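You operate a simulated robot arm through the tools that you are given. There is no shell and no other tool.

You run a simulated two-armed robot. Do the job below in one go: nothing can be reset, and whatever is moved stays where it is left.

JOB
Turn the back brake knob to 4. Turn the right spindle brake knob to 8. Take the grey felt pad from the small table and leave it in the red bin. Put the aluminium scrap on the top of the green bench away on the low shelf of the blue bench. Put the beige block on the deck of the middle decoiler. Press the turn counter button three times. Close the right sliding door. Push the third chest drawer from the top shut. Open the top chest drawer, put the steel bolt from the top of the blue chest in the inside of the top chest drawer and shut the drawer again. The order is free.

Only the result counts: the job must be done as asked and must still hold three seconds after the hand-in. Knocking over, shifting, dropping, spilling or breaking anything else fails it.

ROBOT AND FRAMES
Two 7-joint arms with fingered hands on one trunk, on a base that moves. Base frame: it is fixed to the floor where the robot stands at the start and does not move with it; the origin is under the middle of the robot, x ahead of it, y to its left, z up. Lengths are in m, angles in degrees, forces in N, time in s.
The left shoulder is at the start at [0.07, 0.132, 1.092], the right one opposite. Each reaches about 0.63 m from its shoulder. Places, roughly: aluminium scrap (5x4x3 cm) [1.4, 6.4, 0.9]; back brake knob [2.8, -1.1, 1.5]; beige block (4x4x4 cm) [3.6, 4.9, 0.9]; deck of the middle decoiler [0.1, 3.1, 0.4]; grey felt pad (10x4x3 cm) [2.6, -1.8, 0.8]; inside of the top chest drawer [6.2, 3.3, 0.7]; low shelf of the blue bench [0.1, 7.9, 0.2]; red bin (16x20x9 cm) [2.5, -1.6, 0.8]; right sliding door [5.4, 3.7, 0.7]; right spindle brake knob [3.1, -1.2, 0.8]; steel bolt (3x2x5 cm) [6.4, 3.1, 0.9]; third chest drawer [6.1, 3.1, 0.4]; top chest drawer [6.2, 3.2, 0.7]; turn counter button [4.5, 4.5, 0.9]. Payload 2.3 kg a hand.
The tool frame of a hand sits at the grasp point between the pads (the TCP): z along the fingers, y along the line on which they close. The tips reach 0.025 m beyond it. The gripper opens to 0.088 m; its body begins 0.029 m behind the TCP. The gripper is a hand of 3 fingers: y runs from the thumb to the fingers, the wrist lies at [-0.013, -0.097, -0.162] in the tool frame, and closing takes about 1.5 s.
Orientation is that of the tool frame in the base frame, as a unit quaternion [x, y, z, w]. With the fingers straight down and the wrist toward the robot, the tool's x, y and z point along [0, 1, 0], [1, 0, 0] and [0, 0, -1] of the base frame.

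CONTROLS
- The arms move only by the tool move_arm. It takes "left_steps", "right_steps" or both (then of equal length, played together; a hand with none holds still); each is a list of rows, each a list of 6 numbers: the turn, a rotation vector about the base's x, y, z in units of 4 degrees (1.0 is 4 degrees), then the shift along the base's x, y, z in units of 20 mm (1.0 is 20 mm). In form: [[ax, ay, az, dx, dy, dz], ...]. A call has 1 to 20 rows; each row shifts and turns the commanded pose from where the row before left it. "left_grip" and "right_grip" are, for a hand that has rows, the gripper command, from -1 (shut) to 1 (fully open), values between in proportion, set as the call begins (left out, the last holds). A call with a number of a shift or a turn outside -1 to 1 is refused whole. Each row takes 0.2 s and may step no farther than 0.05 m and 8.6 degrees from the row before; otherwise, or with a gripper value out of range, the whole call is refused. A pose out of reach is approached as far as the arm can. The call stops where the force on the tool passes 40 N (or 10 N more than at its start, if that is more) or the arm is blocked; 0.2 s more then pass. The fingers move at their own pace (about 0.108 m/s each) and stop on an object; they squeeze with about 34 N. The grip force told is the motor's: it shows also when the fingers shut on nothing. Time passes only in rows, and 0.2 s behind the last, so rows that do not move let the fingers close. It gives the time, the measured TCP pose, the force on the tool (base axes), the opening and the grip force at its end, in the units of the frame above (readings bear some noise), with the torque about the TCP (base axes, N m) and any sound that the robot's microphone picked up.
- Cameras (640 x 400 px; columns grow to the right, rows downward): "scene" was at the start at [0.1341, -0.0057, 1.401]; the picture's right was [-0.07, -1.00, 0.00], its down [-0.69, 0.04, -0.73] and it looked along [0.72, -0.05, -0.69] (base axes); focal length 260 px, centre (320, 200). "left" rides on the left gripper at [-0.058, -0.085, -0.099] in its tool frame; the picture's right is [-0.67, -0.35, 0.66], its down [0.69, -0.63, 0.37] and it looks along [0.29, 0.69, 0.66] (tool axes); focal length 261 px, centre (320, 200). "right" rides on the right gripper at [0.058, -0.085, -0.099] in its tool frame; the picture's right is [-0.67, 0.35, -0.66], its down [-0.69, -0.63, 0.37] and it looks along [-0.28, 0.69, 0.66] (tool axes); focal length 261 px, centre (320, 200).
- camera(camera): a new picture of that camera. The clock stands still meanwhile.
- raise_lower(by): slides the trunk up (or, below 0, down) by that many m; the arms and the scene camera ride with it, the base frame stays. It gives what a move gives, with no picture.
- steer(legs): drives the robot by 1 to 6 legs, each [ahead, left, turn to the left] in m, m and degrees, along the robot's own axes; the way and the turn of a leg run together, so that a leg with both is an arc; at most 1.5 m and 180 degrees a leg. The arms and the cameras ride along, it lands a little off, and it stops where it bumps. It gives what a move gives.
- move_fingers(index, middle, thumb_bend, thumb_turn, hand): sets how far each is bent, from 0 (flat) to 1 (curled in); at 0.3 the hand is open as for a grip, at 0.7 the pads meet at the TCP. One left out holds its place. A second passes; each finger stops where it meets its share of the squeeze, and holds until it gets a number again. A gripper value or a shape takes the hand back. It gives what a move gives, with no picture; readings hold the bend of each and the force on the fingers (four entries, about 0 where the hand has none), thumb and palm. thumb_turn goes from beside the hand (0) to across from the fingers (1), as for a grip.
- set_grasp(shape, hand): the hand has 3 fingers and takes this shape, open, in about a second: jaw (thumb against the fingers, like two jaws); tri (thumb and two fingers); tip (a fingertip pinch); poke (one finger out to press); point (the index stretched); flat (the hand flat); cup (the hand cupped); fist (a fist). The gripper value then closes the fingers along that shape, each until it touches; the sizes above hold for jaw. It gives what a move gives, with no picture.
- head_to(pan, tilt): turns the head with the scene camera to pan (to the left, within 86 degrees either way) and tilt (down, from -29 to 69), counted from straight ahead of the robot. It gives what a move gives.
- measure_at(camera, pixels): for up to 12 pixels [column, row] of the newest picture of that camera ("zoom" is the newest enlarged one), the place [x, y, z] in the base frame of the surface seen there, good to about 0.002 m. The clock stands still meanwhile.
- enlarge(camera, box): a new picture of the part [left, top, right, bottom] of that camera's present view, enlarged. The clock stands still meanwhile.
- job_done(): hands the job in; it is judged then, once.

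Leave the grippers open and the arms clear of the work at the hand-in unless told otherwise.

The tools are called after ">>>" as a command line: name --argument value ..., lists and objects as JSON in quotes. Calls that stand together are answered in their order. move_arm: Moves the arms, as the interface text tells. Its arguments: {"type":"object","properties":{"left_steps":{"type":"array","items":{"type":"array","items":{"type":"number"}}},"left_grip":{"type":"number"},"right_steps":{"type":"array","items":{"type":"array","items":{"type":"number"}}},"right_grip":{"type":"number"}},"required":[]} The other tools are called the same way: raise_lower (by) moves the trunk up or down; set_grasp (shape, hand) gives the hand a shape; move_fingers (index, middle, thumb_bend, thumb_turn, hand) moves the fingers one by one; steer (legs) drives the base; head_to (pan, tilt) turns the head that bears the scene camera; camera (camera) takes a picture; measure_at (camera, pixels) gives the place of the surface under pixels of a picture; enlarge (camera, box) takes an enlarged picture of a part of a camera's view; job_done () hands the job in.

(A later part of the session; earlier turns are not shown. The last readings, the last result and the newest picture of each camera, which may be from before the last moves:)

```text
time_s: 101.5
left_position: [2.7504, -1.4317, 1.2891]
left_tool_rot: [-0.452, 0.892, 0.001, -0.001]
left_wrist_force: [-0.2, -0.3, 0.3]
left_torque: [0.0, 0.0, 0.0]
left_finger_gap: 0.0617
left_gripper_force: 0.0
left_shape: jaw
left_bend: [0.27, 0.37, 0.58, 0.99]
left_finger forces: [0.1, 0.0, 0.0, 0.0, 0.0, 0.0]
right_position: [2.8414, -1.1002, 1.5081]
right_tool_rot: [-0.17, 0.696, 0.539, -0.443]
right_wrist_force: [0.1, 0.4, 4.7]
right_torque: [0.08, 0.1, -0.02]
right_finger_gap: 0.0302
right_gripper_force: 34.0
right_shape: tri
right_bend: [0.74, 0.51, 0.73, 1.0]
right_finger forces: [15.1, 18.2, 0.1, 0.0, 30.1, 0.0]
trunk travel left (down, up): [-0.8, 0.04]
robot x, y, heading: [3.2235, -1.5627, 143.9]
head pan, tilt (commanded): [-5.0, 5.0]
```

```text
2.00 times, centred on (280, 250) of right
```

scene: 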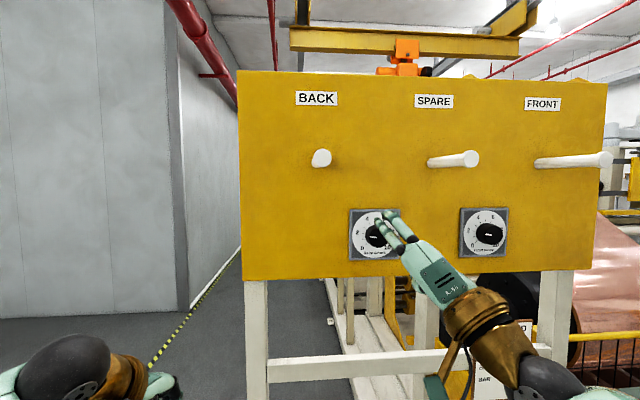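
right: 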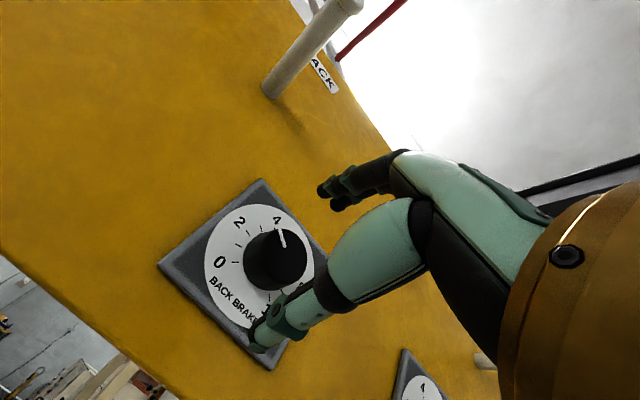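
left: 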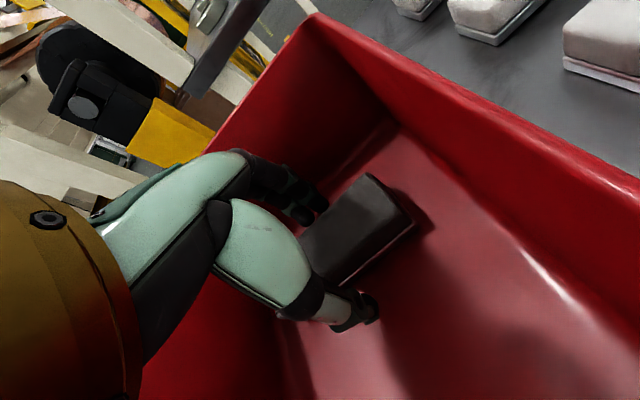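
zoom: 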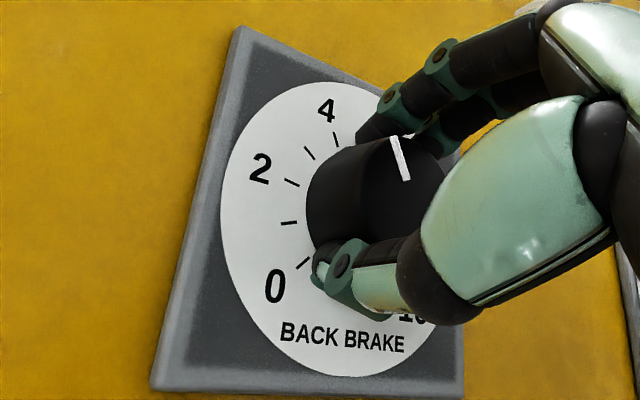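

The pointer is now ≈−27.5° from vertical, i.e. reading 4. I open the fingers gently and back off to verify.

>>> move_arm --right_steps '[[0, 0, 0, 0, 0, 0], [0, 0, 0, 0, 0, 0], [0, 0, 0, 0, 0, 0], [0, 0, 0, 0, 0, 0], [0, 0, 0, 0, 0, 0], [0, 0, 0, 0.8, -0.6, 0], [0, 0, 0, 0.8, -0.6, 0], [0, 0, 0, 0.8, -0.6, 0], [0, 0, 0, 0, 0, 0]]' --right_grip 1

>>> enlarge --camera "scene" --box '[340, 200, 410, 265]'

>>> enlarge --camera "right" --box '[150, 150, 350, 350]'

```text
time_s: 103.5
left_position: [2.7499, -1.4319, 1.2888]
left_tool_rot: [-0.451, 0.893, 0.0, 0.0]
left_wrist_force: [-1.1, 0.6, -0.1]
left_torque: [-0.02, 0.03, -0.01]
left_finger_gap: 0.0611
left_gripper_force: 0.1
left_shape: jaw
left_bend: [0.27, 0.37, 0.58, 0.99]
left_finger forces: [0.0, 0.0, 0.0, 0.1, 0.1, 0.0]
right_position: [2.8888, -1.1358, 1.507]
right_tool_rot: [-0.171, 0.696, 0.538, -0.443]
right_wrist_force: [-0.6, -0.1, -0.7]
right_torque: [-0.02, 0.03, -0.01]
right_finger_gap: 0.0877
right_gripper_force: 0.1
right_shape: tri
right_bend: [0.3, 0.3, 0.3, 0.98]
right_finger forces: [0.0, 0.0, 0.0, 0.1, 0.0, 0.0]
trunk travel left (down, up): [-0.8, 0.04]
robot x, y, heading: [3.2179, -1.5668, 143.7]
head pan, tilt (commanded): [-5.0, 5.0]
```

```text
6.15 times, centred on (375, 232) of scene
```

zoom: 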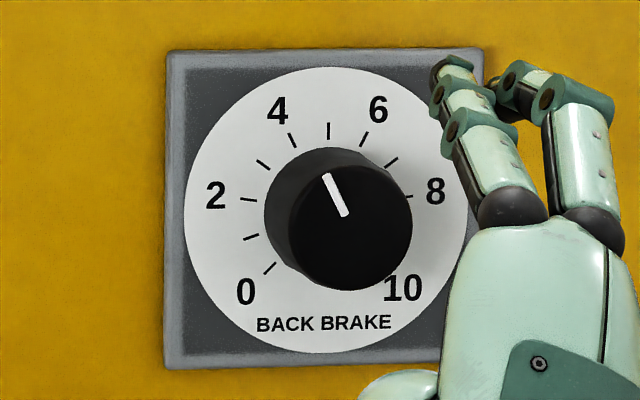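

```text
2.00 times, centred on (250, 250) of right
```

zoom: 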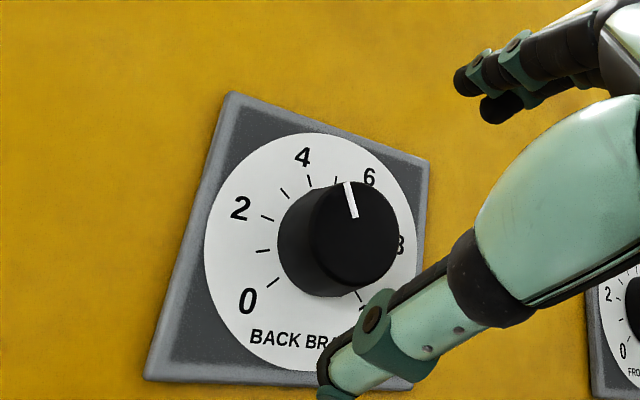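

I measure the pointer's 3D direction to confirm.

>>> measure_at --camera "zoom" --pixels '[[347, 185], [355, 214], [310, 181], [300, 158], [352, 238]]'

>>> enlarge --camera "scene" --box '[350, 205, 405, 260]'

>>> measure_at --camera "zoom" --pixels '[[306, 172], [325, 211], [315, 190], [270, 128], [286, 145], [356, 135]]'

```text
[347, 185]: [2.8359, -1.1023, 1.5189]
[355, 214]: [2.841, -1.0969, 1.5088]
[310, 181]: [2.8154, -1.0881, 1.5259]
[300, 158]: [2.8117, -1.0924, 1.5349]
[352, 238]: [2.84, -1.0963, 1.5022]
```

```text
7.27 times, centred on (378, 232) of scene
```

zoom: 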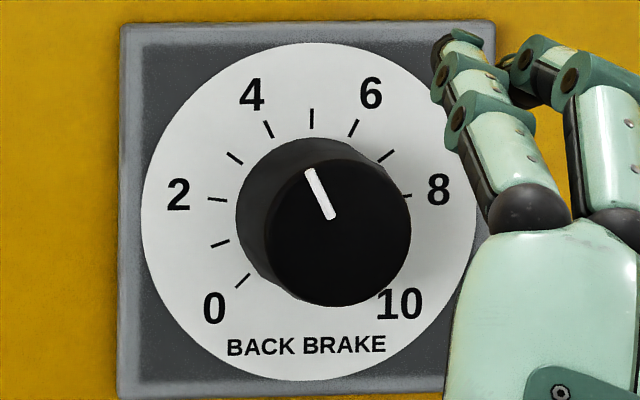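

```text
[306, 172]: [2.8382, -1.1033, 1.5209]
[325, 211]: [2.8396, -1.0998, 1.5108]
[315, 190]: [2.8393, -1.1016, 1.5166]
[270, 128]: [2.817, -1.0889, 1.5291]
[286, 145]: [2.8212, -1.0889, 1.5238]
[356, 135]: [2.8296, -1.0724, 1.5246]
```

The back brake reads 4. Next the right spindle brake on the bench apron. I back the base off 0.17 m, then pull the right hand back and lower the trunk.

>>> steer --legs '[[-0.17, 0, 0]]'

>>> move_arm --right_steps '[[0.6, -0.44, 0, 0.8, -0.58, 0], [0.6, -0.44, 0, 0.8, -0.58, 0], [0.6, -0.44, 0, 0.8, -0.58, 0], [0.6, -0.44, 0, 0.8, -0.58, 0], [0.6, -0.44, 0, 0.8, -0.58, 0], [0.6, -0.44, 0, 0.8, -0.58, 0], [0.6, -0.44, 0, 0.8, -0.58, 0], [0.6, -0.44, 0, 0.8, -0.58, 0], [0.6, -0.44, 0, 0, 0, 0]]'

>>> raise_lower --by -0.25

>>> head_to --pan -10 --tilt 40

>>> camera --camera "scene"

```text
time_s: 105.0
left_position: [2.8817, -1.5307, 1.2866]
left_tool_rot: [-0.454, 0.891, -0.002, 0.001]
left_wrist_force: [-0.5, 0.3, 0.1]
left_torque: [0.01, 0.0, -0.02]
left_finger_gap: 0.0615
left_gripper_force: 0.0
left_shape: jaw
left_bend: [0.27, 0.37, 0.58, 0.99]
left_finger forces: [0.0, 0.0, 0.0, 0.0, 0.0, 0.0]
right_position: [3.0215, -1.2338, 1.5044]
right_tool_rot: [-0.172, 0.698, 0.537, -0.442]
right_wrist_force: [0.8, -0.1, 0.1]
right_torque: [0.02, 0.03, -0.02]
right_finger_gap: 0.0873
right_gripper_force: 0.0
right_shape: tri
right_bend: [0.3, 0.3, 0.3, 0.98]
right_finger forces: [0.0, 0.1, 0.0, 0.1, 0.0, 0.0]
trunk travel left (down, up): [-0.8, 0.04]
robot x, y, heading: [3.359, -1.6658, 143.9]
head pan, tilt (commanded): [-5.0, 5.0]
```

```text
time_s: 107.0
left_position: [2.8859, -1.5326, 1.2879]
left_tool_rot: [-0.453, 0.892, 0.0, 0.0]
left_wrist_force: [-1.0, -0.4, 0.1]
left_torque: [0.05, 0.02, 0.02]
left_finger_gap: 0.0612
left_gripper_force: 0.0
left_shape: jaw
left_bend: [0.27, 0.37, 0.58, 0.99]
left_finger forces: [0.1, 0.1, 0.1, 0.0, 0.0, 0.0]
right_position: [3.1547, -1.3299, 1.5077]
right_tool_rot: [-0.323, 0.637, 0.63, -0.304]
right_wrist_force: [0.8, -0.6, -0.2]
right_torque: [-0.02, -0.02, -0.01]
right_finger_gap: 0.0874
right_gripper_force: 0.1
right_shape: tri
right_bend: [0.3, 0.3, 0.3, 0.98]
right_finger forces: [0.1, 0.1, 0.0, 0.0, 0.0, 0.0]
trunk travel left (down, up): [-0.8, 0.04]
robot x, y, heading: [3.356, -1.6679, 143.9]
head pan, tilt (commanded): [-5.0, 5.0]
```

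```text
time_s: 109.6
left_position: [2.8867, -1.5333, 1.0387]
left_tool_rot: [-0.453, 0.891, 0.0, 0.0]
left_wrist_force: [1.0, 0.1, 0.4]
left_torque: [-0.01, 0.0, 0.0]
left_finger_gap: 0.0611
left_gripper_force: 0.0
left_shape: jaw
left_bend: [0.27, 0.37, 0.58, 0.99]
left_finger forces: [0.0, 0.0, 0.0, 0.1, 0.0, 0.0]
right_position: [3.1543, -1.3297, 1.2567]
right_tool_rot: [-0.323, 0.638, 0.63, -0.303]
right_wrist_force: [-0.5, -0.5, 0.4]
right_torque: [0.0, 0.03, 0.02]
right_finger_gap: 0.0878
right_gripper_force: 0.1
right_shape: tri
right_bend: [0.3, 0.3, 0.3, 0.98]
right_finger forces: [0.1, 0.1, 0.0, 0.0, 0.0, 0.1]
trunk travel left (down, up): [-0.55, 0.29]
robot x, y, heading: [3.3564, -1.6715, 143.6]
head pan, tilt (commanded): [-5.0, 5.0]
```

```text
time_s: 110.6
left_position: [2.8878, -1.5325, 1.039]
left_tool_rot: [-0.454, 0.891, 0.0, 0.0]
left_wrist_force: [-0.9, -0.6, -0.7]
left_torque: [0.01, 0.01, 0.0]
left_finger_gap: 0.0612
left_gripper_force: 0.0
left_shape: jaw
left_bend: [0.27, 0.37, 0.58, 0.99]
left_finger forces: [0.0, 0.0, 0.1, 0.0, 0.0, 0.0]
right_position: [3.1534, -1.3304, 1.2581]
right_tool_rot: [-0.324, 0.638, 0.629, -0.304]
right_wrist_force: [-0.6, 0.2, -0.4]
right_torque: [0.01, 0.03, 0.01]
right_finger_gap: 0.0875
right_gripper_force: 0.0
right_shape: tri
right_bend: [0.3, 0.3, 0.3, 0.98]
right_finger forces: [0.0, 0.0, 0.0, 0.0, 0.1, 0.1]
trunk travel left (down, up): [-0.55, 0.29]
robot x, y, heading: [3.3569, -1.6656, 143.8]
head pan, tilt (commanded): [-10.0, 40.0]
```

```text
taken
```

scene: 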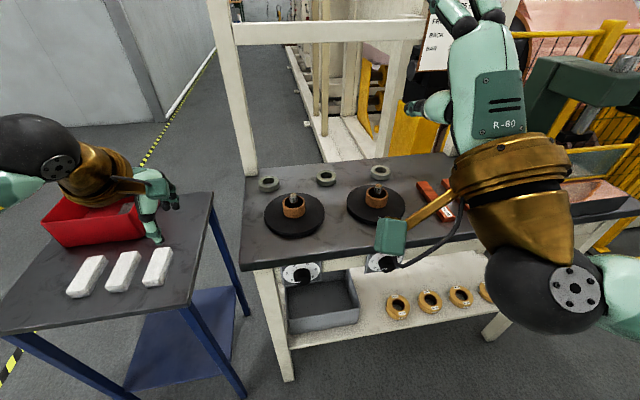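

I lower the right hand toward the right spindle knob level, keeping it ~11 cm in front of the bench.

>>> move_arm --right_steps '[[0, 0, 0, 0.09, 0.18, -1], [0, 0, 0, 0.09, 0.18, -1], [0, 0, 0, 0.09, 0.18, -1], [0, 0, 0, 0.09, 0.18, -1], [0, 0, 0, 0.09, 0.18, -1], [0, 0, 0, 0.09, 0.18, -1], [0, 0, 0, 0.09, 0.18, -1], [0, 0, 0, 0.09, 0.18, -1], [0, 0, 0, 0.09, 0.18, -1], [0, 0, 0, 0.09, 0.18, -1], [0, 0, 0, 0.09, 0.18, -1], [0, 0, 0, 0.09, 0.18, -1], [0, 0, 0, 0.09, 0.18, -1], [0, 0, 0, 0.09, 0.18, -1], [0, 0, 0, 0.09, 0.18, -1], [0, 0, 0, 0.09, 0.18, -1], [0, 0, 0, 0.09, 0.18, -1], [0, 0, 0, 0.09, 0.18, -1], [0, 0, 0, 0.09, 0.18, -1], [0, 0, 0, 0.09, 0.18, -1]]'

>>> camera --camera "right"

>>> camera --camera "scene"

```text
time_s: 114.8
left_position: [2.887, -1.5326, 1.0379]
left_tool_rot: [-0.453, 0.891, 0.0, 0.0]
left_wrist_force: [-0.4, -0.6, 0.0]
left_torque: [-0.02, 0.01, -0.03]
left_finger_gap: 0.0615
left_gripper_force: 0.1
left_shape: jaw
left_bend: [0.27, 0.37, 0.58, 0.99]
left_finger forces: [0.1, 0.0, 0.1, 0.0, 0.0, 0.1]
right_position: [3.1546, -1.2335, 0.8812]
right_tool_rot: [-0.324, 0.638, 0.629, -0.304]
right_wrist_force: [0.5, -0.3, 0.1]
right_torque: [-0.01, 0.01, 0.02]
right_finger_gap: 0.0878
right_gripper_force: 0.0
right_shape: tri
right_bend: [0.3, 0.3, 0.3, 0.98]
right_finger forces: [0.1, 0.1, 0.0, 0.1, 0.1, 0.0]
right hand out of reach, approached as far as the arm can: row 3, 4, 5, 6, 7, 8
trunk travel left (down, up): [-0.55, 0.29]
robot x, y, heading: [3.3527, -1.6647, 143.8]
head pan, tilt (commanded): [-10.0, 40.0]
```

```text
taken
```

right: 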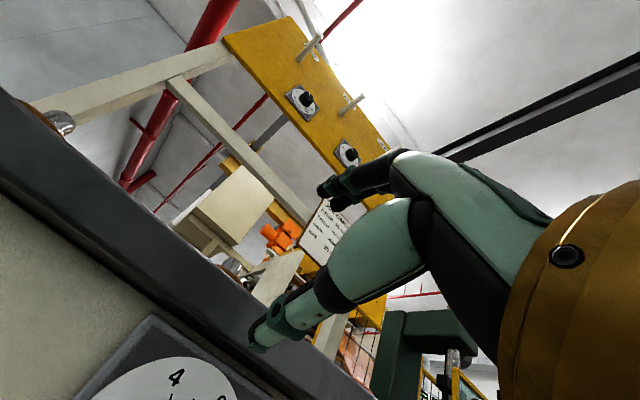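

```text
taken
```

scene: 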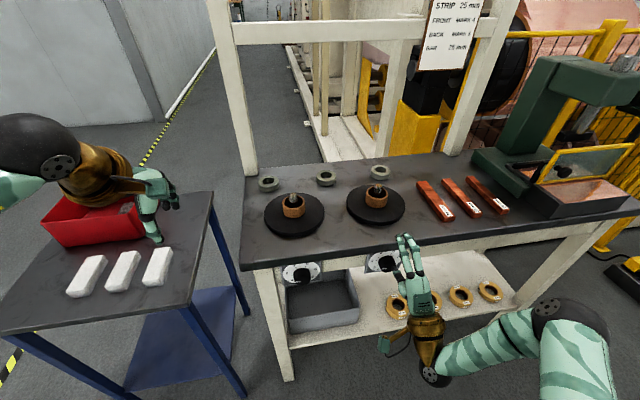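

I lower another 11 cm while backing 4 cm away from the bench front.

>>> move_arm --right_steps '[[0, 0, 0, 0.27, -0.2, -0.92], [0, 0, 0, 0.27, -0.2, -0.92], [0, 0, 0, 0.27, -0.2, -0.92], [0, 0, 0, 0.27, -0.2, -0.92], [0, 0, 0, 0.27, -0.2, -0.92], [0, 0, 0, 0.27, -0.2, -0.92], [0, 0, 0, 0, 0, 0]]'

>>> camera --camera "right"

>>> enlarge --camera "scene" --box '[330, 220, 460, 340]'

```text
time_s: 116.4
left_position: [2.8867, -1.5316, 1.0366]
left_tool_rot: [-0.453, 0.892, 0.0, 0.0]
left_wrist_force: [-0.2, -0.5, -0.2]
left_torque: [-0.01, 0.0, 0.0]
left_finger_gap: 0.0615
left_gripper_force: 0.1
left_shape: jaw
left_bend: [0.27, 0.37, 0.58, 0.99]
left_finger forces: [0.0, 0.0, 0.1, 0.0, 0.0, 0.1]
right_position: [3.1853, -1.2581, 0.7721]
right_tool_rot: [-0.323, 0.638, 0.63, -0.303]
right_wrist_force: [-0.3, -0.2, 0.0]
right_torque: [0.01, -0.02, 0.02]
right_finger_gap: 0.0878
right_gripper_force: 0.1
right_shape: tri
right_bend: [0.3, 0.3, 0.3, 0.98]
right_finger forces: [0.0, 0.1, 0.0, 0.0, 0.1, 0.0]
trunk travel left (down, up): [-0.55, 0.29]
robot x, y, heading: [3.3558, -1.6658, 143.5]
head pan, tilt (commanded): [-10.0, 40.0]
```

```text
taken
```

right: 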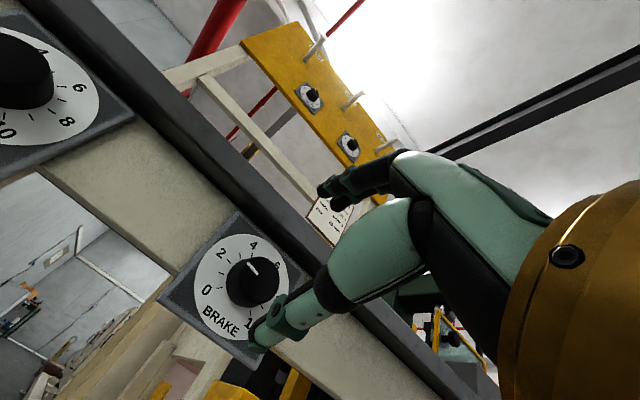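

```text
3.33 times, centred on (395, 280) of scene
```

zoom: 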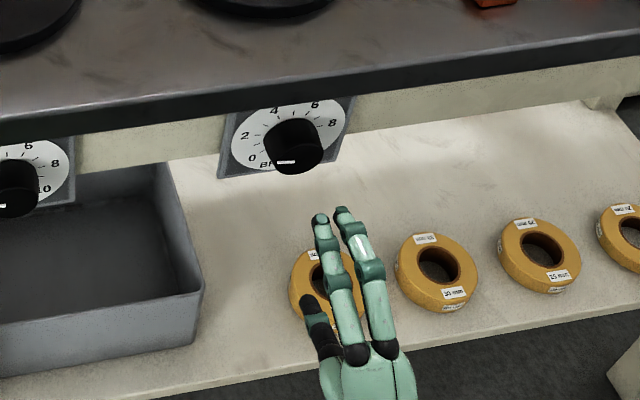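

I enlarge the right-hand view to read this dial and measure the knob.

>>> enlarge --camera "right" --box '[160, 200, 320, 370]'

>>> measure_at --camera "zoom" --pixels '[[355, 142], [372, 172], [380, 190], [340, 90], [408, 205], [360, 225], [240, 120], [200, 190]]'

>>> measure_at --camera "right" --pixels '[[253, 282], [258, 275], [247, 258], [160, 210], [330, 360], [240, 225], [170, 300]]'

```text
2.35 times, centred on (240, 285) of right
```

zoom: 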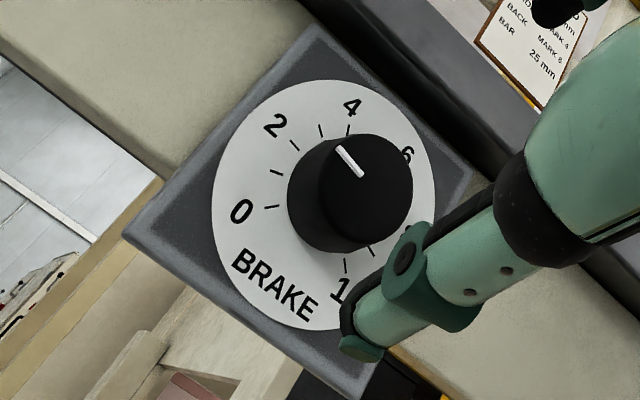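

```text
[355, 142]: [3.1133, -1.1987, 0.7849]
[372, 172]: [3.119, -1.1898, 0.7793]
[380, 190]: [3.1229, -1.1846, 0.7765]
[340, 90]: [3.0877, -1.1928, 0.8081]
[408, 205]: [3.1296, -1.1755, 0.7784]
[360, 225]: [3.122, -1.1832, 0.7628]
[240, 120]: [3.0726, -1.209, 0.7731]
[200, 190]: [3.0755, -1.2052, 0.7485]
```

```text
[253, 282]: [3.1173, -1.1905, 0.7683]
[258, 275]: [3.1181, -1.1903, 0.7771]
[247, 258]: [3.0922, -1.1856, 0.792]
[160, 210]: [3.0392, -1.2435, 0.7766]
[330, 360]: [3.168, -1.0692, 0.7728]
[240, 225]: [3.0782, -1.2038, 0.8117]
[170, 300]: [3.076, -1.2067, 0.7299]
```

I measure pointer ends and knob edges precisely.

>>> measure_at --camera "zoom" --pixels '[[338, 148], [361, 176], [350, 162], [330, 185], [405, 190], [370, 240], [372, 145], [60, 90], [20, 20], [480, 350]]'

```text
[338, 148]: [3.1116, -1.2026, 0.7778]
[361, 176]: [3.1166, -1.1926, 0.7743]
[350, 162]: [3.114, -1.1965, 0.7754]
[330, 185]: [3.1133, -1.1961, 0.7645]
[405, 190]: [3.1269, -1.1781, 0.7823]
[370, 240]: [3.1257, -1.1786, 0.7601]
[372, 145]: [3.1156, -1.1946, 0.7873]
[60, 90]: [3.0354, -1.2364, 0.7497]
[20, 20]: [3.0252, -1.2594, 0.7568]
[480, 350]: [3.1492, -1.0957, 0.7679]
```

Knob centre ≈(3.119,-1.189,0.7735), reading ≈2.2; it needs ~155° clockwise, so two grips. I check the clearance under the bench top edge above the knob.

>>> measure_at --camera "zoom" --pixels '[[400, 90], [430, 100], [440, 150], [460, 170], [380, 60], [330, 20], [470, 185], [420, 130]]'

>>> camera --camera "scene"

>>> measure_at --camera "scene" --pixels '[[383, 245], [383, 249], [383, 252], [383, 255], [430, 238], [430, 243], [430, 247], [383, 240]]'

```text
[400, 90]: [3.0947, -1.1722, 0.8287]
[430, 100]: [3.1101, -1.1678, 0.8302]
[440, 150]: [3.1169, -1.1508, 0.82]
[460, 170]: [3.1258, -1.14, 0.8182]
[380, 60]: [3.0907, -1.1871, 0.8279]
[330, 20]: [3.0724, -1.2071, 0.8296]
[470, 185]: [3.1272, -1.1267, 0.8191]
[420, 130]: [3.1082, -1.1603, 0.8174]
```

```text
taken
```

scene: 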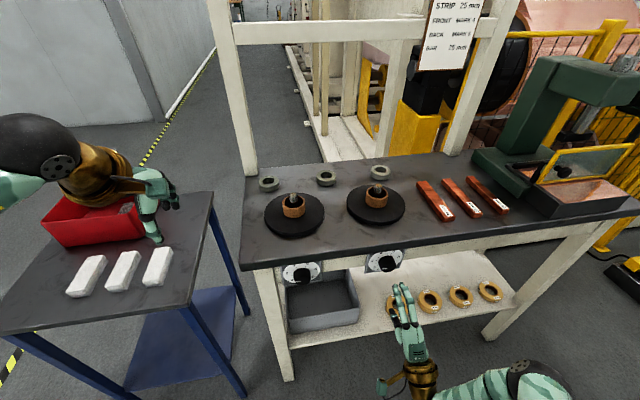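

```text
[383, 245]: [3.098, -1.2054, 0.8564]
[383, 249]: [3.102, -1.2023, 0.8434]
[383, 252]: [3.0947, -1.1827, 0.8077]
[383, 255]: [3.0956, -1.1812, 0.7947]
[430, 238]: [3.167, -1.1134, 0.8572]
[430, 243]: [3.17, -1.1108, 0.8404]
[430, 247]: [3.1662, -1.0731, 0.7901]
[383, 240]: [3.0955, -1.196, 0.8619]
```

The bench underside is at z≈0.828, so I must grip with the fingers sideways. I roll the right hand −89° (fingers to the left, wrist to the right) while aligning on the knob axis.

>>> move_arm --right_steps '[[1, -0.727, 0, 0.025, 0.032, 0.005], [1, -0.727, 0, 0.025, 0.032, 0.005], [1, -0.727, 0, 0.025, 0.032, 0.005], [1, -0.727, 0, 0.025, 0.032, 0.005], [1, -0.727, 0, 0.025, 0.032, 0.005], [1, -0.727, 0, 0.025, 0.032, 0.005], [1, -0.727, 0, 0.025, 0.032, 0.005], [1, -0.727, 0, 0.025, 0.032, 0.005], [1, -0.727, 0, 0.025, 0.032, 0.005], [1, -0.727, 0, 0.025, 0.032, 0.005], [1, -0.727, 0, 0.025, 0.032, 0.005], [1, -0.727, 0, 0.025, 0.032, 0.005], [1, -0.727, 0, 0.025, 0.032, 0.005], [1, -0.727, 0, 0.025, 0.032, 0.005], [1, -0.727, 0, 0.025, 0.032, 0.005], [1, -0.727, 0, 0.025, 0.032, 0.005], [1, -0.727, 0, 0.025, 0.032, 0.005], [1, -0.727, 0, 0.025, 0.032, 0.005], [0, 0, 0, 0, 0, 0]]'

>>> camera --camera "right"

>>> camera --camera "scene"

```text
time_s: 120.4
left_position: [2.8873, -1.5324, 1.039]
left_tool_rot: [-0.453, 0.892, -0.001, -0.001]
left_wrist_force: [-0.2, 0.5, 0.0]
left_torque: [0.02, -0.01, 0.02]
left_finger_gap: 0.0612
left_gripper_force: 0.1
left_shape: jaw
left_bend: [0.27, 0.37, 0.58, 0.99]
left_finger forces: [0.0, 0.0, 0.0, 0.0, 0.0, 0.1]
right_position: [3.1968, -1.2465, 0.7731]
right_tool_rot: [-0.663, 0.222, 0.677, 0.23]
right_wrist_force: [0.7, 0.3, 1.5]
right_torque: [0.02, 0.01, 0.03]
right_finger_gap: 0.0877
right_gripper_force: 0.0
right_shape: tri
right_bend: [0.3, 0.3, 0.3, 0.98]
right_finger forces: [0.0, 0.0, 0.0, 0.0, 0.0, 0.1]
trunk travel left (down, up): [-0.55, 0.29]
robot x, y, heading: [3.3606, -1.6654, 143.9]
head pan, tilt (commanded): [-10.0, 40.0]
```

```text
taken
```

right: 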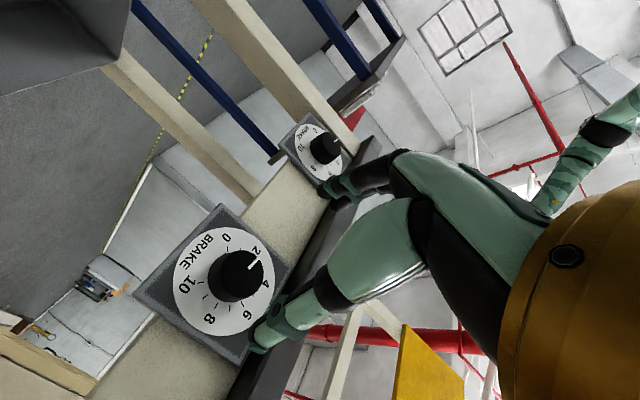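

```text
taken
```

scene: 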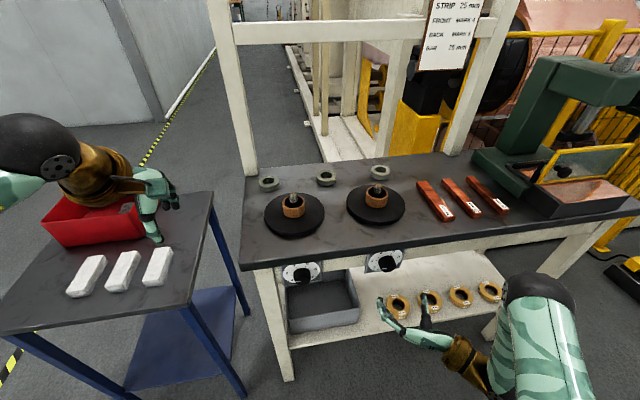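

The hand is rolled with the knob in view near (238,277). I enlarge to read and measure.

>>> enlarge --camera "right" --box '[130, 195, 300, 365]'

>>> measure_at --camera "zoom" --pixels '[[382, 172], [355, 185], [345, 190], [355, 150], [350, 225], [318, 190], [300, 195], [260, 120]]'

```text
2.35 times, centred on (215, 280) of right
```

zoom: 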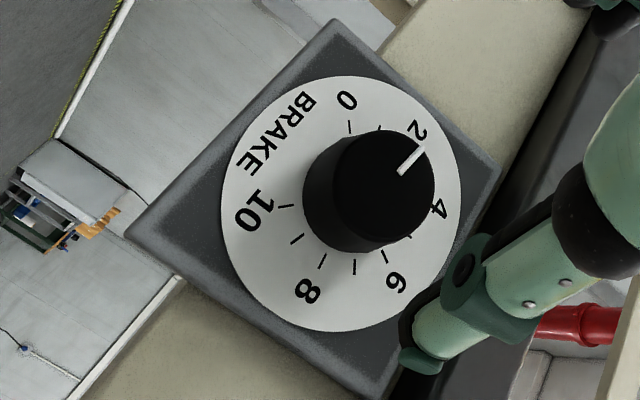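

```text
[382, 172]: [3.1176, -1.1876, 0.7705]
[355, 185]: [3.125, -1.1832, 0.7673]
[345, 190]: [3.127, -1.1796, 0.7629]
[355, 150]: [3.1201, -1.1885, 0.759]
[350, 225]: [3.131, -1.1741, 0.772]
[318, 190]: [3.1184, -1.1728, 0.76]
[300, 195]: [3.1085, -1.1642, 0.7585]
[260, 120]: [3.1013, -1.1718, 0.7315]
```

The knob is exactly on the tool axis. I approach ~7.6 cm, check, then go the last 2 cm.

>>> move_arm --right_steps '[[0, 0, 0, -0.757, 0.566, 0.011], [0, 0, 0, -0.757, 0.566, 0.011], [0, 0, 0, -0.757, 0.566, 0.011], [0, 0, 0, -0.757, 0.566, 0.011], [0, 0, 0, 0, 0, 0]]'

>>> enlarge --camera "right" --box '[170, 150, 390, 350]'

```text
time_s: 121.6
left_position: [2.8865, -1.5326, 1.0404]
left_tool_rot: [-0.453, 0.891, 0.0, 0.0]
left_wrist_force: [0.8, -0.3, -0.6]
left_torque: [-0.03, 0.01, -0.03]
left_finger_gap: 0.0614
left_gripper_force: 0.1
left_shape: jaw
left_bend: [0.27, 0.37, 0.58, 0.99]
left_finger forces: [0.0, 0.0, 0.0, 0.0, 0.0, 0.0]
right_position: [3.1351, -1.2018, 0.7739]
right_tool_rot: [-0.663, 0.223, 0.677, 0.229]
right_wrist_force: [-0.3, -0.3, 0.1]
right_torque: [-0.02, 0.01, 0.02]
right_finger_gap: 0.0879
right_gripper_force: 0.1
right_shape: tri
right_bend: [0.3, 0.3, 0.3, 0.98]
right_finger forces: [0.1, 0.1, 0.1, 0.0, 0.0, 0.0]
trunk travel left (down, up): [-0.55, 0.29]
robot x, y, heading: [3.3575, -1.6667, 143.9]
head pan, tilt (commanded): [-10.0, 40.0]
```

```text
2.00 times, centred on (280, 250) of right
```

zoom: 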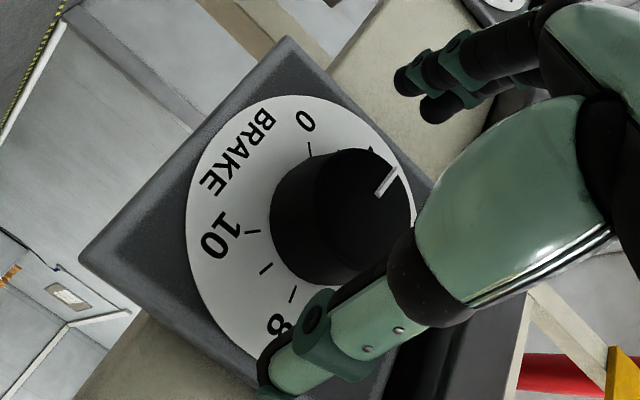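

I move the final 18 mm with a 1.5 mm shift right and close on the knob.

>>> move_arm --right_steps '[[0, 0, 0, -0.33, 0.325, 0], [0, 0, 0, -0.33, 0.325, 0], [0, 0, 0, 0, 0, 0]]'

>>> move_arm --right_steps '[[0, 0, 0, 0, 0, 0], [0, 0, 0, 0, 0, 0], [0, 0, 0, 0, 0, 0], [0, 0, 0, 0, 0, 0], [0, 0, 0, 0, 0, 0], [0, 0, 0, 0, 0, 0], [0, 0, 0, 0, 0, 0], [0, 0, 0, 0, 0, 0]]' --right_grip -1

>>> enlarge --camera "right" --box '[170, 150, 390, 350]'

```text
time_s: 122.4
left_position: [2.8867, -1.533, 1.0393]
left_tool_rot: [-0.454, 0.891, 0.0, 0.0]
left_wrist_force: [-0.1, -0.1, 0.5]
left_torque: [0.03, 0.05, 0.01]
left_finger_gap: 0.0614
left_gripper_force: 0.1
left_shape: jaw
left_bend: [0.27, 0.37, 0.58, 0.99]
left_finger forces: [0.1, 0.1, 0.0, 0.1, 0.0, 0.0]
right_position: [3.1223, -1.1885, 0.7737]
right_tool_rot: [-0.663, 0.222, 0.677, 0.229]
right_wrist_force: [0.2, 0.3, -0.1]
right_torque: [0.01, 0.03, 0.04]
right_finger_gap: 0.0875
right_gripper_force: 0.0
right_shape: tri
right_bend: [0.3, 0.3, 0.3, 0.98]
right_finger forces: [0.0, 0.0, 0.0, 0.0, 0.0, 0.1]
trunk travel left (down, up): [-0.55, 0.29]
robot x, y, heading: [3.3551, -1.6642, 143.7]
head pan, tilt (commanded): [-10.0, 40.0]
```

```text
time_s: 124.2
left_position: [2.8859, -1.5327, 1.0391]
left_tool_rot: [-0.454, 0.891, 0.001, 0.0]
left_wrist_force: [0.0, 0.1, 1.1]
left_torque: [-0.01, 0.0, 0.0]
left_finger_gap: 0.0614
left_gripper_force: 0.0
left_shape: jaw
left_bend: [0.27, 0.37, 0.58, 0.99]
left_finger forces: [0.0, 0.0, 0.0, 0.0, 0.1, 0.0]
right_position: [3.1215, -1.1883, 0.7738]
right_tool_rot: [-0.662, 0.223, 0.678, 0.229]
right_wrist_force: [-0.3, -0.1, 0.4]
right_torque: [0.02, -0.03, 0.01]
right_finger_gap: 0.0314
right_gripper_force: 33.8
right_shape: tri
right_bend: [0.74, 0.5, 0.74, 1.0]
right_finger forces: [15.0, 15.2, 0.0, 0.0, 30.5, 0.0]
trunk travel left (down, up): [-0.55, 0.29]
robot x, y, heading: [3.358, -1.6663, 143.7]
head pan, tilt (commanded): [-10.0, 40.0]
```

```text
2.00 times, centred on (280, 250) of right
```

zoom: 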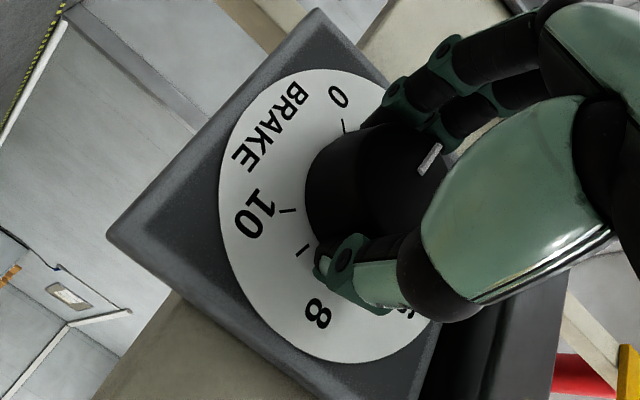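

Balanced grip. I turn clockwise 79° (16 rows).

>>> move_arm --right_steps '[[-1, 0.727, 0, 0, 0, 0], [-1, 0.727, 0, 0, 0, 0], [-1, 0.727, 0, 0, 0, 0], [-1, 0.727, 0, 0, 0, 0], [-1, 0.727, 0, 0, 0, 0], [-1, 0.727, 0, 0, 0, 0], [-1, 0.727, 0, 0, 0, 0], [-1, 0.727, 0, 0, 0, 0], [-1, 0.727, 0, 0, 0, 0], [-1, 0.727, 0, 0, 0, 0], [-1, 0.727, 0, 0, 0, 0], [-1, 0.727, 0, 0, 0, 0], [-1, 0.727, 0, 0, 0, 0], [-1, 0.727, 0, 0, 0, 0], [-1, 0.727, 0, 0, 0, 0], [-1, 0.727, 0, 0, 0, 0], [0, 0, 0, 0, 0, 0]]'

>>> enlarge --camera "right" --box '[170, 150, 390, 350]'

>>> enlarge --camera "scene" --box '[340, 220, 440, 310]'

```text
time_s: 127.8
left_position: [2.8854, -1.5331, 1.0373]
left_tool_rot: [-0.453, 0.891, -0.001, 0.0]
left_wrist_force: [0.4, -0.3, -0.2]
left_torque: [0.0, 0.03, -0.02]
left_finger_gap: 0.0611
left_gripper_force: 0.0
left_shape: jaw
left_bend: [0.27, 0.37, 0.58, 0.99]
left_finger forces: [0.0, 0.0, 0.0, 0.1, 0.0, 0.1]
right_position: [3.1216, -1.19, 0.7737]
right_tool_rot: [-0.376, 0.607, 0.655, -0.248]
right_wrist_force: [-5.1, -2.7, -1.1]
right_torque: [0.03, 0.03, 0.13]
right_finger_gap: 0.031
right_gripper_force: 33.7
right_shape: tri
right_bend: [0.74, 0.5, 0.74, 1.0]
right_finger forces: [17.7, 14.3, 0.0, 0.1, 30.9, 0.0]
trunk travel left (down, up): [-0.55, 0.29]
robot x, y, heading: [3.3564, -1.6633, 144.0]
head pan, tilt (commanded): [-10.0, 40.0]
```

```text
2.00 times, centred on (280, 250) of right
```

zoom: 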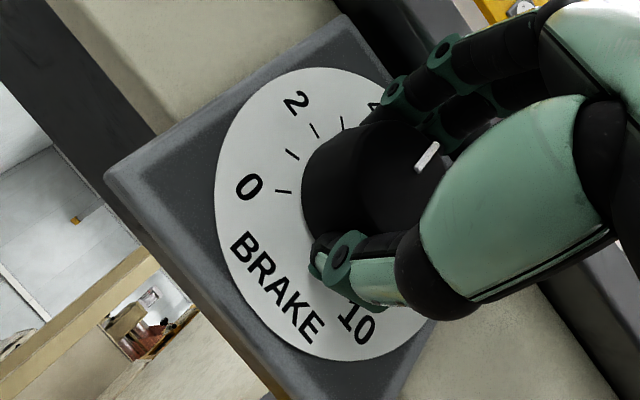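

```text
4.44 times, centred on (390, 265) of scene
```

zoom: 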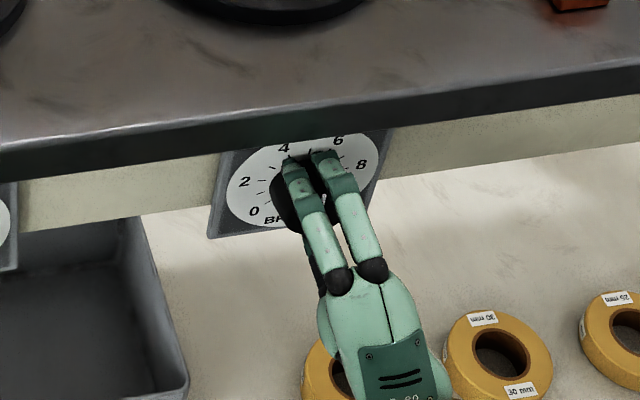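

The knob followed the hand fully. I open the fingers a little (staying under the bench edge) and then retreat 5 cm.

>>> move_fingers --hand "right" --index 0.58 --middle 0.38 --thumb_bend 0.5

>>> move_arm --right_steps '[[0, 0, 0, 0.4, -0.294, -0.02], [0, 0, 0, 0.8, -0.588, -0.05], [0, 0, 0, 0.8, -0.588, 0], [0, 0, 0, 0.8, -0.588, 0], [0, 0, 0, 0, 0, 0]]'

>>> enlarge --camera "right" --box '[130, 180, 350, 380]'

```text
time_s: 128.8
left_position: [2.8886, -1.5333, 1.0383]
left_tool_rot: [-0.453, 0.892, 0.001, 0.0]
left_wrist_force: [0.6, -0.6, -0.7]
left_torque: [-0.02, 0.0, -0.02]
left_finger_gap: 0.0616
left_gripper_force: 0.1
left_shape: jaw
left_bend: [0.27, 0.37, 0.58, 0.99]
left_finger forces: [0.0, 0.0, 0.1, 0.1, 0.0, 0.0]
right_position: [3.1244, -1.1894, 0.774]
right_tool_rot: [-0.376, 0.606, 0.656, -0.248]
right_wrist_force: [0.1, -2.1, 2.1]
right_torque: [0.05, 0.09, 0.02]
right_finger_gap: 0.0382
right_gripper_force: 1.9
right_shape: fingers
right_bend: [0.53, 0.38, 0.5, 1.0]
right_finger forces: [3.9, 0.0, 0.0, 0.0, 0.0, 0.0]
trunk travel left (down, up): [-0.55, 0.29]
robot x, y, heading: [3.3587, -1.6699, 143.7]
head pan, tilt (commanded): [-10.0, 40.0]
```

```text
time_s: 130.0
left_position: [2.886, -1.5329, 1.0379]
left_tool_rot: [-0.453, 0.891, 0.0, 0.0]
left_wrist_force: [-0.3, -0.8, -0.5]
left_torque: [0.0, 0.02, 0.02]
left_finger_gap: 0.0612
left_gripper_force: 0.1
left_shape: jaw
left_bend: [0.27, 0.37, 0.58, 0.99]
left_finger forces: [0.0, 0.0, 0.0, 0.0, 0.1, 0.1]
right_position: [3.1776, -1.2305, 0.7729]
right_tool_rot: [-0.374, 0.607, 0.655, -0.248]
right_wrist_force: [-0.3, -0.4, -0.1]
right_torque: [0.02, 0.01, -0.01]
right_finger_gap: 0.0336
right_gripper_force: 0.0
right_shape: fingers
right_bend: [0.57, 0.38, 0.5, 1.0]
right_finger forces: [0.1, 0.1, 0.1, 0.1, 0.0, 0.0]
trunk travel left (down, up): [-0.55, 0.29]
robot x, y, heading: [3.3561, -1.6652, 144.0]
head pan, tilt (commanded): [-10.0, 40.0]
```

```text
2.00 times, centred on (240, 280) of right
```

zoom: 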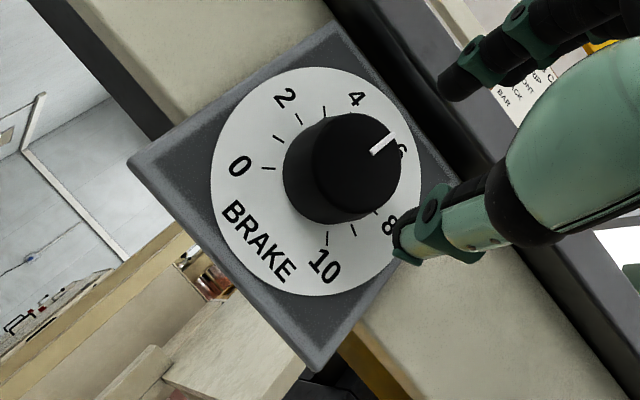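

The pointer is near 5. I reopen in "tri", roll back −79° for the second grip.

>>> set_grasp --hand "right" --shape "tri"

>>> move_arm --right_steps '[[1, -0.727, 0, 0.1, -0.07, 0], [1, -0.727, 0, 0.1, -0.07, 0], [1, -0.727, 0, 0.1, -0.07, 0], [1, -0.727, 0, 0.1, -0.07, 0], [1, -0.727, 0, 0.1, -0.07, 0], [1, -0.727, 0, 0.1, -0.07, 0], [1, -0.727, 0, 0.1, -0.07, 0], [1, -0.727, 0, 0.1, -0.07, 0], [1, -0.727, 0, 0.1, -0.07, 0], [1, -0.727, 0, 0.1, -0.07, 0], [1, -0.727, 0, 0, 0, 0], [1, -0.727, 0, 0, 0, 0], [1, -0.727, 0, 0, 0, 0], [1, -0.727, 0, 0, 0, 0], [1, -0.727, 0, 0, 0, 0], [1, -0.727, 0, 0, 0, 0], [0, 0, 0, 0, 0, 0]]'

>>> enlarge --camera "right" --box '[130, 180, 350, 380]'

```text
time_s: 130.9
left_position: [2.8864, -1.5318, 1.0392]
left_tool_rot: [-0.453, 0.891, 0.0, 0.0]
left_wrist_force: [0.7, -0.2, 1.0]
left_torque: [-0.02, 0.0, 0.03]
left_finger_gap: 0.0614
left_gripper_force: 0.1
left_shape: jaw
left_bend: [0.27, 0.37, 0.58, 0.99]
left_finger forces: [0.0, 0.1, 0.0, 0.0, 0.0, 0.0]
right_position: [3.1775, -1.23, 0.7711]
right_tool_rot: [-0.375, 0.607, 0.655, -0.248]
right_wrist_force: [-0.4, 0.6, 0.2]
right_torque: [0.02, 0.0, -0.02]
right_finger_gap: 0.0876
right_gripper_force: 0.0
right_shape: tri
right_bend: [0.3, 0.3, 0.3, 0.98]
right_finger forces: [0.1, 0.0, 0.0, 0.0, 0.0, 0.1]
trunk travel left (down, up): [-0.55, 0.29]
robot x, y, heading: [3.3578, -1.6681, 143.6]
head pan, tilt (commanded): [-10.0, 40.0]
```

```text
time_s: 134.5
left_position: [2.8863, -1.5325, 1.0374]
left_tool_rot: [-0.453, 0.891, -0.001, 0.0]
left_wrist_force: [-0.2, 0.6, 0.4]
left_torque: [0.02, 0.0, -0.02]
left_finger_gap: 0.0612
left_gripper_force: 0.0
left_shape: jaw
left_bend: [0.27, 0.37, 0.58, 0.99]
left_finger forces: [0.0, 0.0, 0.1, 0.0, 0.0, 0.1]
right_position: [3.1977, -1.2442, 0.772]
right_tool_rot: [-0.663, 0.222, 0.677, 0.23]
right_wrist_force: [0.3, -0.5, 0.5]
right_torque: [0.03, -0.02, -0.04]
right_finger_gap: 0.0872
right_gripper_force: 0.0
right_shape: tri
right_bend: [0.3, 0.3, 0.3, 0.98]
right_finger forces: [0.1, 0.1, 0.0, 0.1, 0.0, 0.0]
trunk travel left (down, up): [-0.55, 0.29]
robot x, y, heading: [3.3594, -1.6654, 143.8]
head pan, tilt (commanded): [-10.0, 40.0]
```

```text
2.00 times, centred on (240, 280) of right
```

zoom: 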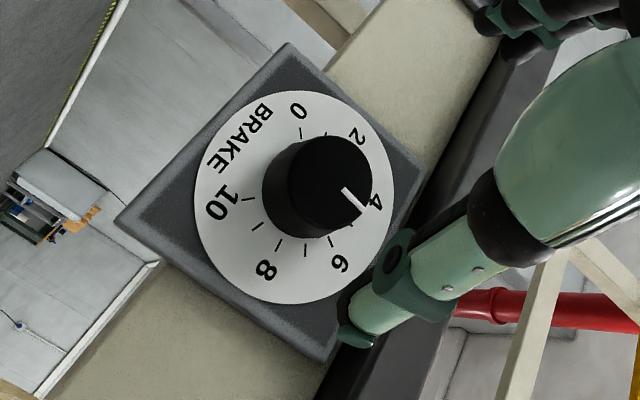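

Reads about 5.05. I approach the same grip point again and close.

>>> move_arm --right_steps '[[0, 0, 0, -0.76, 0.55, 0.02], [0, 0, 0, -0.76, 0.55, 0.02], [0, 0, 0, -0.76, 0.55, 0.02], [0, 0, 0, -0.76, 0.55, 0.02], [0, 0, 0, -0.38, 0.276, 0], [0, 0, 0, -0.38, 0.276, 0], [0, 0, 0, 0, 0, 0]]'

>>> move_arm --right_steps '[[0, 0, 0, 0, 0, 0], [0, 0, 0, 0, 0, 0], [0, 0, 0, 0, 0, 0], [0, 0, 0, 0, 0, 0], [0, 0, 0, 0, 0, 0], [0, 0, 0, 0, 0, 0], [0, 0, 0, 0, 0, 0], [0, 0, 0, 0, 0, 0]]' --right_grip -1

```text
time_s: 136.1
left_position: [2.8867, -1.5329, 1.0396]
left_tool_rot: [-0.453, 0.891, 0.0, 0.0]
left_wrist_force: [0.0, -0.8, -0.1]
left_torque: [0.03, 0.03, 0.01]
left_finger_gap: 0.0612
left_gripper_force: 0.0
left_shape: jaw
left_bend: [0.27, 0.37, 0.58, 0.99]
left_finger forces: [0.0, 0.0, 0.1, 0.1, 0.0, 0.0]
right_position: [3.1227, -1.1904, 0.7734]
right_tool_rot: [-0.662, 0.223, 0.678, 0.229]
right_wrist_force: [-1.0, -0.4, 0.5]
right_torque: [-0.01, 0.01, 0.03]
right_finger_gap: 0.0874
right_gripper_force: 0.1
right_shape: tri
right_bend: [0.3, 0.3, 0.3, 0.98]
right_finger forces: [0.0, 0.0, 0.1, 0.1, 0.1, 0.1]
trunk travel left (down, up): [-0.55, 0.29]
robot x, y, heading: [3.357, -1.6666, 144.1]
head pan, tilt (commanded): [-10.0, 40.0]
```

```text
time_s: 137.9
left_position: [2.8858, -1.5328, 1.0376]
left_tool_rot: [-0.453, 0.891, 0.0, 0.0]
left_wrist_force: [0.1, -0.2, 0.5]
left_torque: [-0.02, -0.03, 0.0]
left_finger_gap: 0.0613
left_gripper_force: 0.1
left_shape: jaw
left_bend: [0.27, 0.37, 0.58, 0.99]
left_finger forces: [0.0, 0.0, 0.0, 0.0, 0.0, 0.1]
right_position: [3.1219, -1.1886, 0.7743]
right_tool_rot: [-0.663, 0.222, 0.678, 0.229]
right_wrist_force: [0.3, -0.6, 0.2]
right_torque: [-0.01, -0.04, 0.04]
right_finger_gap: 0.0311
right_gripper_force: 34.0
right_shape: tri
right_bend: [0.74, 0.5, 0.74, 1.0]
right_finger forces: [14.5, 15.5, 0.0, 0.0, 30.4, 0.0]
trunk travel left (down, up): [-0.55, 0.29]
robot x, y, heading: [3.3581, -1.668, 143.8]
head pan, tilt (commanded): [-10.0, 40.0]
```

Gripped evenly. I turn clockwise ~79° and check the dial.

>>> move_arm --right_steps '[[-1, 0.727, 0, 0, 0, 0], [-1, 0.727, 0, 0, 0, 0], [-1, 0.727, 0, 0, 0, 0], [-1, 0.727, 0, 0, 0, 0], [-1, 0.727, 0, 0, 0, 0], [-1, 0.727, 0, 0, 0, 0], [-1, 0.727, 0, 0, 0, 0], [-1, 0.727, 0, 0, 0, 0], [-1, 0.727, 0, 0, 0, 0], [-1, 0.727, 0, 0, 0, 0], [-1, 0.727, 0, 0, 0, 0], [-1, 0.727, 0, 0, 0, 0], [-1, 0.727, 0, 0, 0, 0], [-1, 0.727, 0, 0, 0, 0], [-1, 0.727, 0, 0, 0, 0], [-1, 0.727, 0, 0, 0, 0], [0, 0, 0, 0, 0, 0]]'

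>>> move_fingers --hand "right" --index 0.58 --middle 0.38 --thumb_bend 0.5

>>> move_arm --right_steps '[[0, 0, 0, 0.4, -0.294, -0.02], [0, 0, 0, 0.8, -0.588, -0.05], [0, 0, 0, 0.8, -0.588, 0], [0, 0, 0, 0.8, -0.588, 0], [0, 0, 0, 0.8, -0.588, 0], [0, 0, 0, 0, 0, 0]]'

>>> enlarge --camera "right" --box '[130, 180, 350, 380]'

>>> enlarge --camera "scene" --box '[340, 230, 420, 290]'

```text
time_s: 141.5
left_position: [2.8851, -1.5336, 1.0381]
left_tool_rot: [-0.453, 0.891, 0.0, 0.001]
left_wrist_force: [-1.4, 0.8, -1.4]
left_torque: [0.02, 0.0, -0.01]
left_finger_gap: 0.0614
left_gripper_force: 0.1
left_shape: jaw
left_bend: [0.27, 0.37, 0.58, 0.99]
left_finger forces: [0.0, 0.0, 0.0, 0.1, 0.0, 0.0]
right_position: [3.1221, -1.1902, 0.7742]
right_tool_rot: [-0.374, 0.607, 0.656, -0.248]
right_wrist_force: [0.6, -5.6, -4.7]
right_torque: [0.02, -0.06, 0.14]
right_finger_gap: 0.0311
right_gripper_force: 34.0
right_shape: tri
right_bend: [0.74, 0.51, 0.74, 1.0]
right_finger forces: [16.4, 15.0, 0.0, 0.1, 33.6, 0.0]
trunk travel left (down, up): [-0.55, 0.29]
robot x, y, heading: [3.3592, -1.6663, 143.7]
head pan, tilt (commanded): [-10.0, 40.0]
```

```text
time_s: 142.5
left_position: [2.8866, -1.5341, 1.0381]
left_tool_rot: [-0.453, 0.892, 0.001, 0.0]
left_wrist_force: [0.1, 0.3, -0.7]
left_torque: [-0.01, 0.0, 0.02]
left_finger_gap: 0.0615
left_gripper_force: 0.1
left_shape: jaw
left_bend: [0.27, 0.37, 0.58, 0.99]
left_finger forces: [0.0, 0.0, 0.0, 0.0, 0.1, 0.1]
right_position: [3.1222, -1.1892, 0.7754]
right_tool_rot: [-0.375, 0.606, 0.656, -0.248]
right_wrist_force: [2.2, -3.7, 1.8]
right_torque: [0.08, 0.16, 0.08]
right_finger_gap: 0.0372
right_gripper_force: 2.5
right_shape: fingers
right_bend: [0.54, 0.39, 0.5, 1.0]
right_finger forces: [4.8, 0.9, 0.1, 0.0, 0.0, 0.0]
trunk travel left (down, up): [-0.55, 0.29]
robot x, y, heading: [3.3623, -1.6635, 143.8]
head pan, tilt (commanded): [-10.0, 40.0]
```

```text
time_s: 143.9
left_position: [2.8857, -1.5328, 1.0384]
left_tool_rot: [-0.453, 0.891, 0.0, 0.0]
left_wrist_force: [-0.1, 0.2, 0.0]
left_torque: [0.01, -0.01, -0.01]
left_finger_gap: 0.0614
left_gripper_force: 0.2
left_shape: jaw
left_bend: [0.27, 0.37, 0.58, 0.99]
left_finger forces: [0.1, 0.1, 0.0, 0.0, 0.1, 0.1]
right_position: [3.1934, -1.242, 0.7731]
right_tool_rot: [-0.377, 0.606, 0.655, -0.248]
right_wrist_force: [-0.2, -0.3, -0.2]
right_torque: [-0.02, 0.01, 0.02]
right_finger_gap: 0.0339
right_gripper_force: 0.1
right_shape: fingers
right_bend: [0.57, 0.38, 0.5, 1.0]
right_finger forces: [0.0, 0.0, 0.1, 0.1, 0.1, 0.1]
trunk travel left (down, up): [-0.55, 0.29]
robot x, y, heading: [3.3569, -1.6622, 143.7]
head pan, tilt (commanded): [-10.0, 40.0]
```

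```text
2.00 times, centred on (240, 280) of right
```

zoom: 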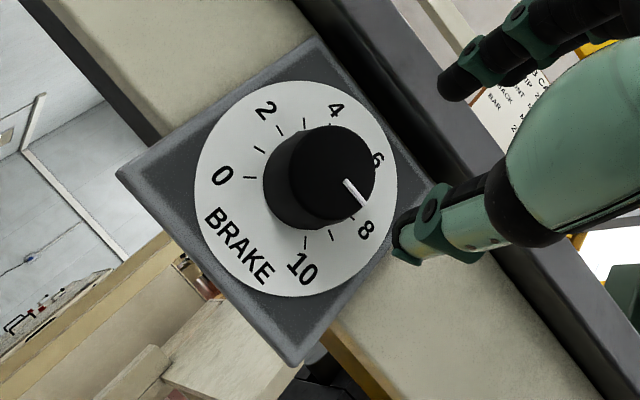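

```text
6.67 times, centred on (380, 260) of scene
```

zoom: 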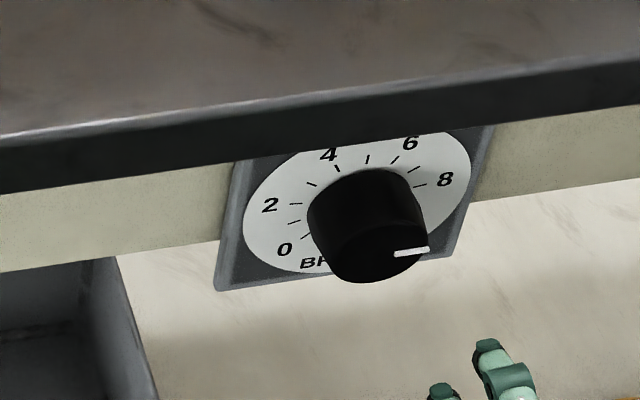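

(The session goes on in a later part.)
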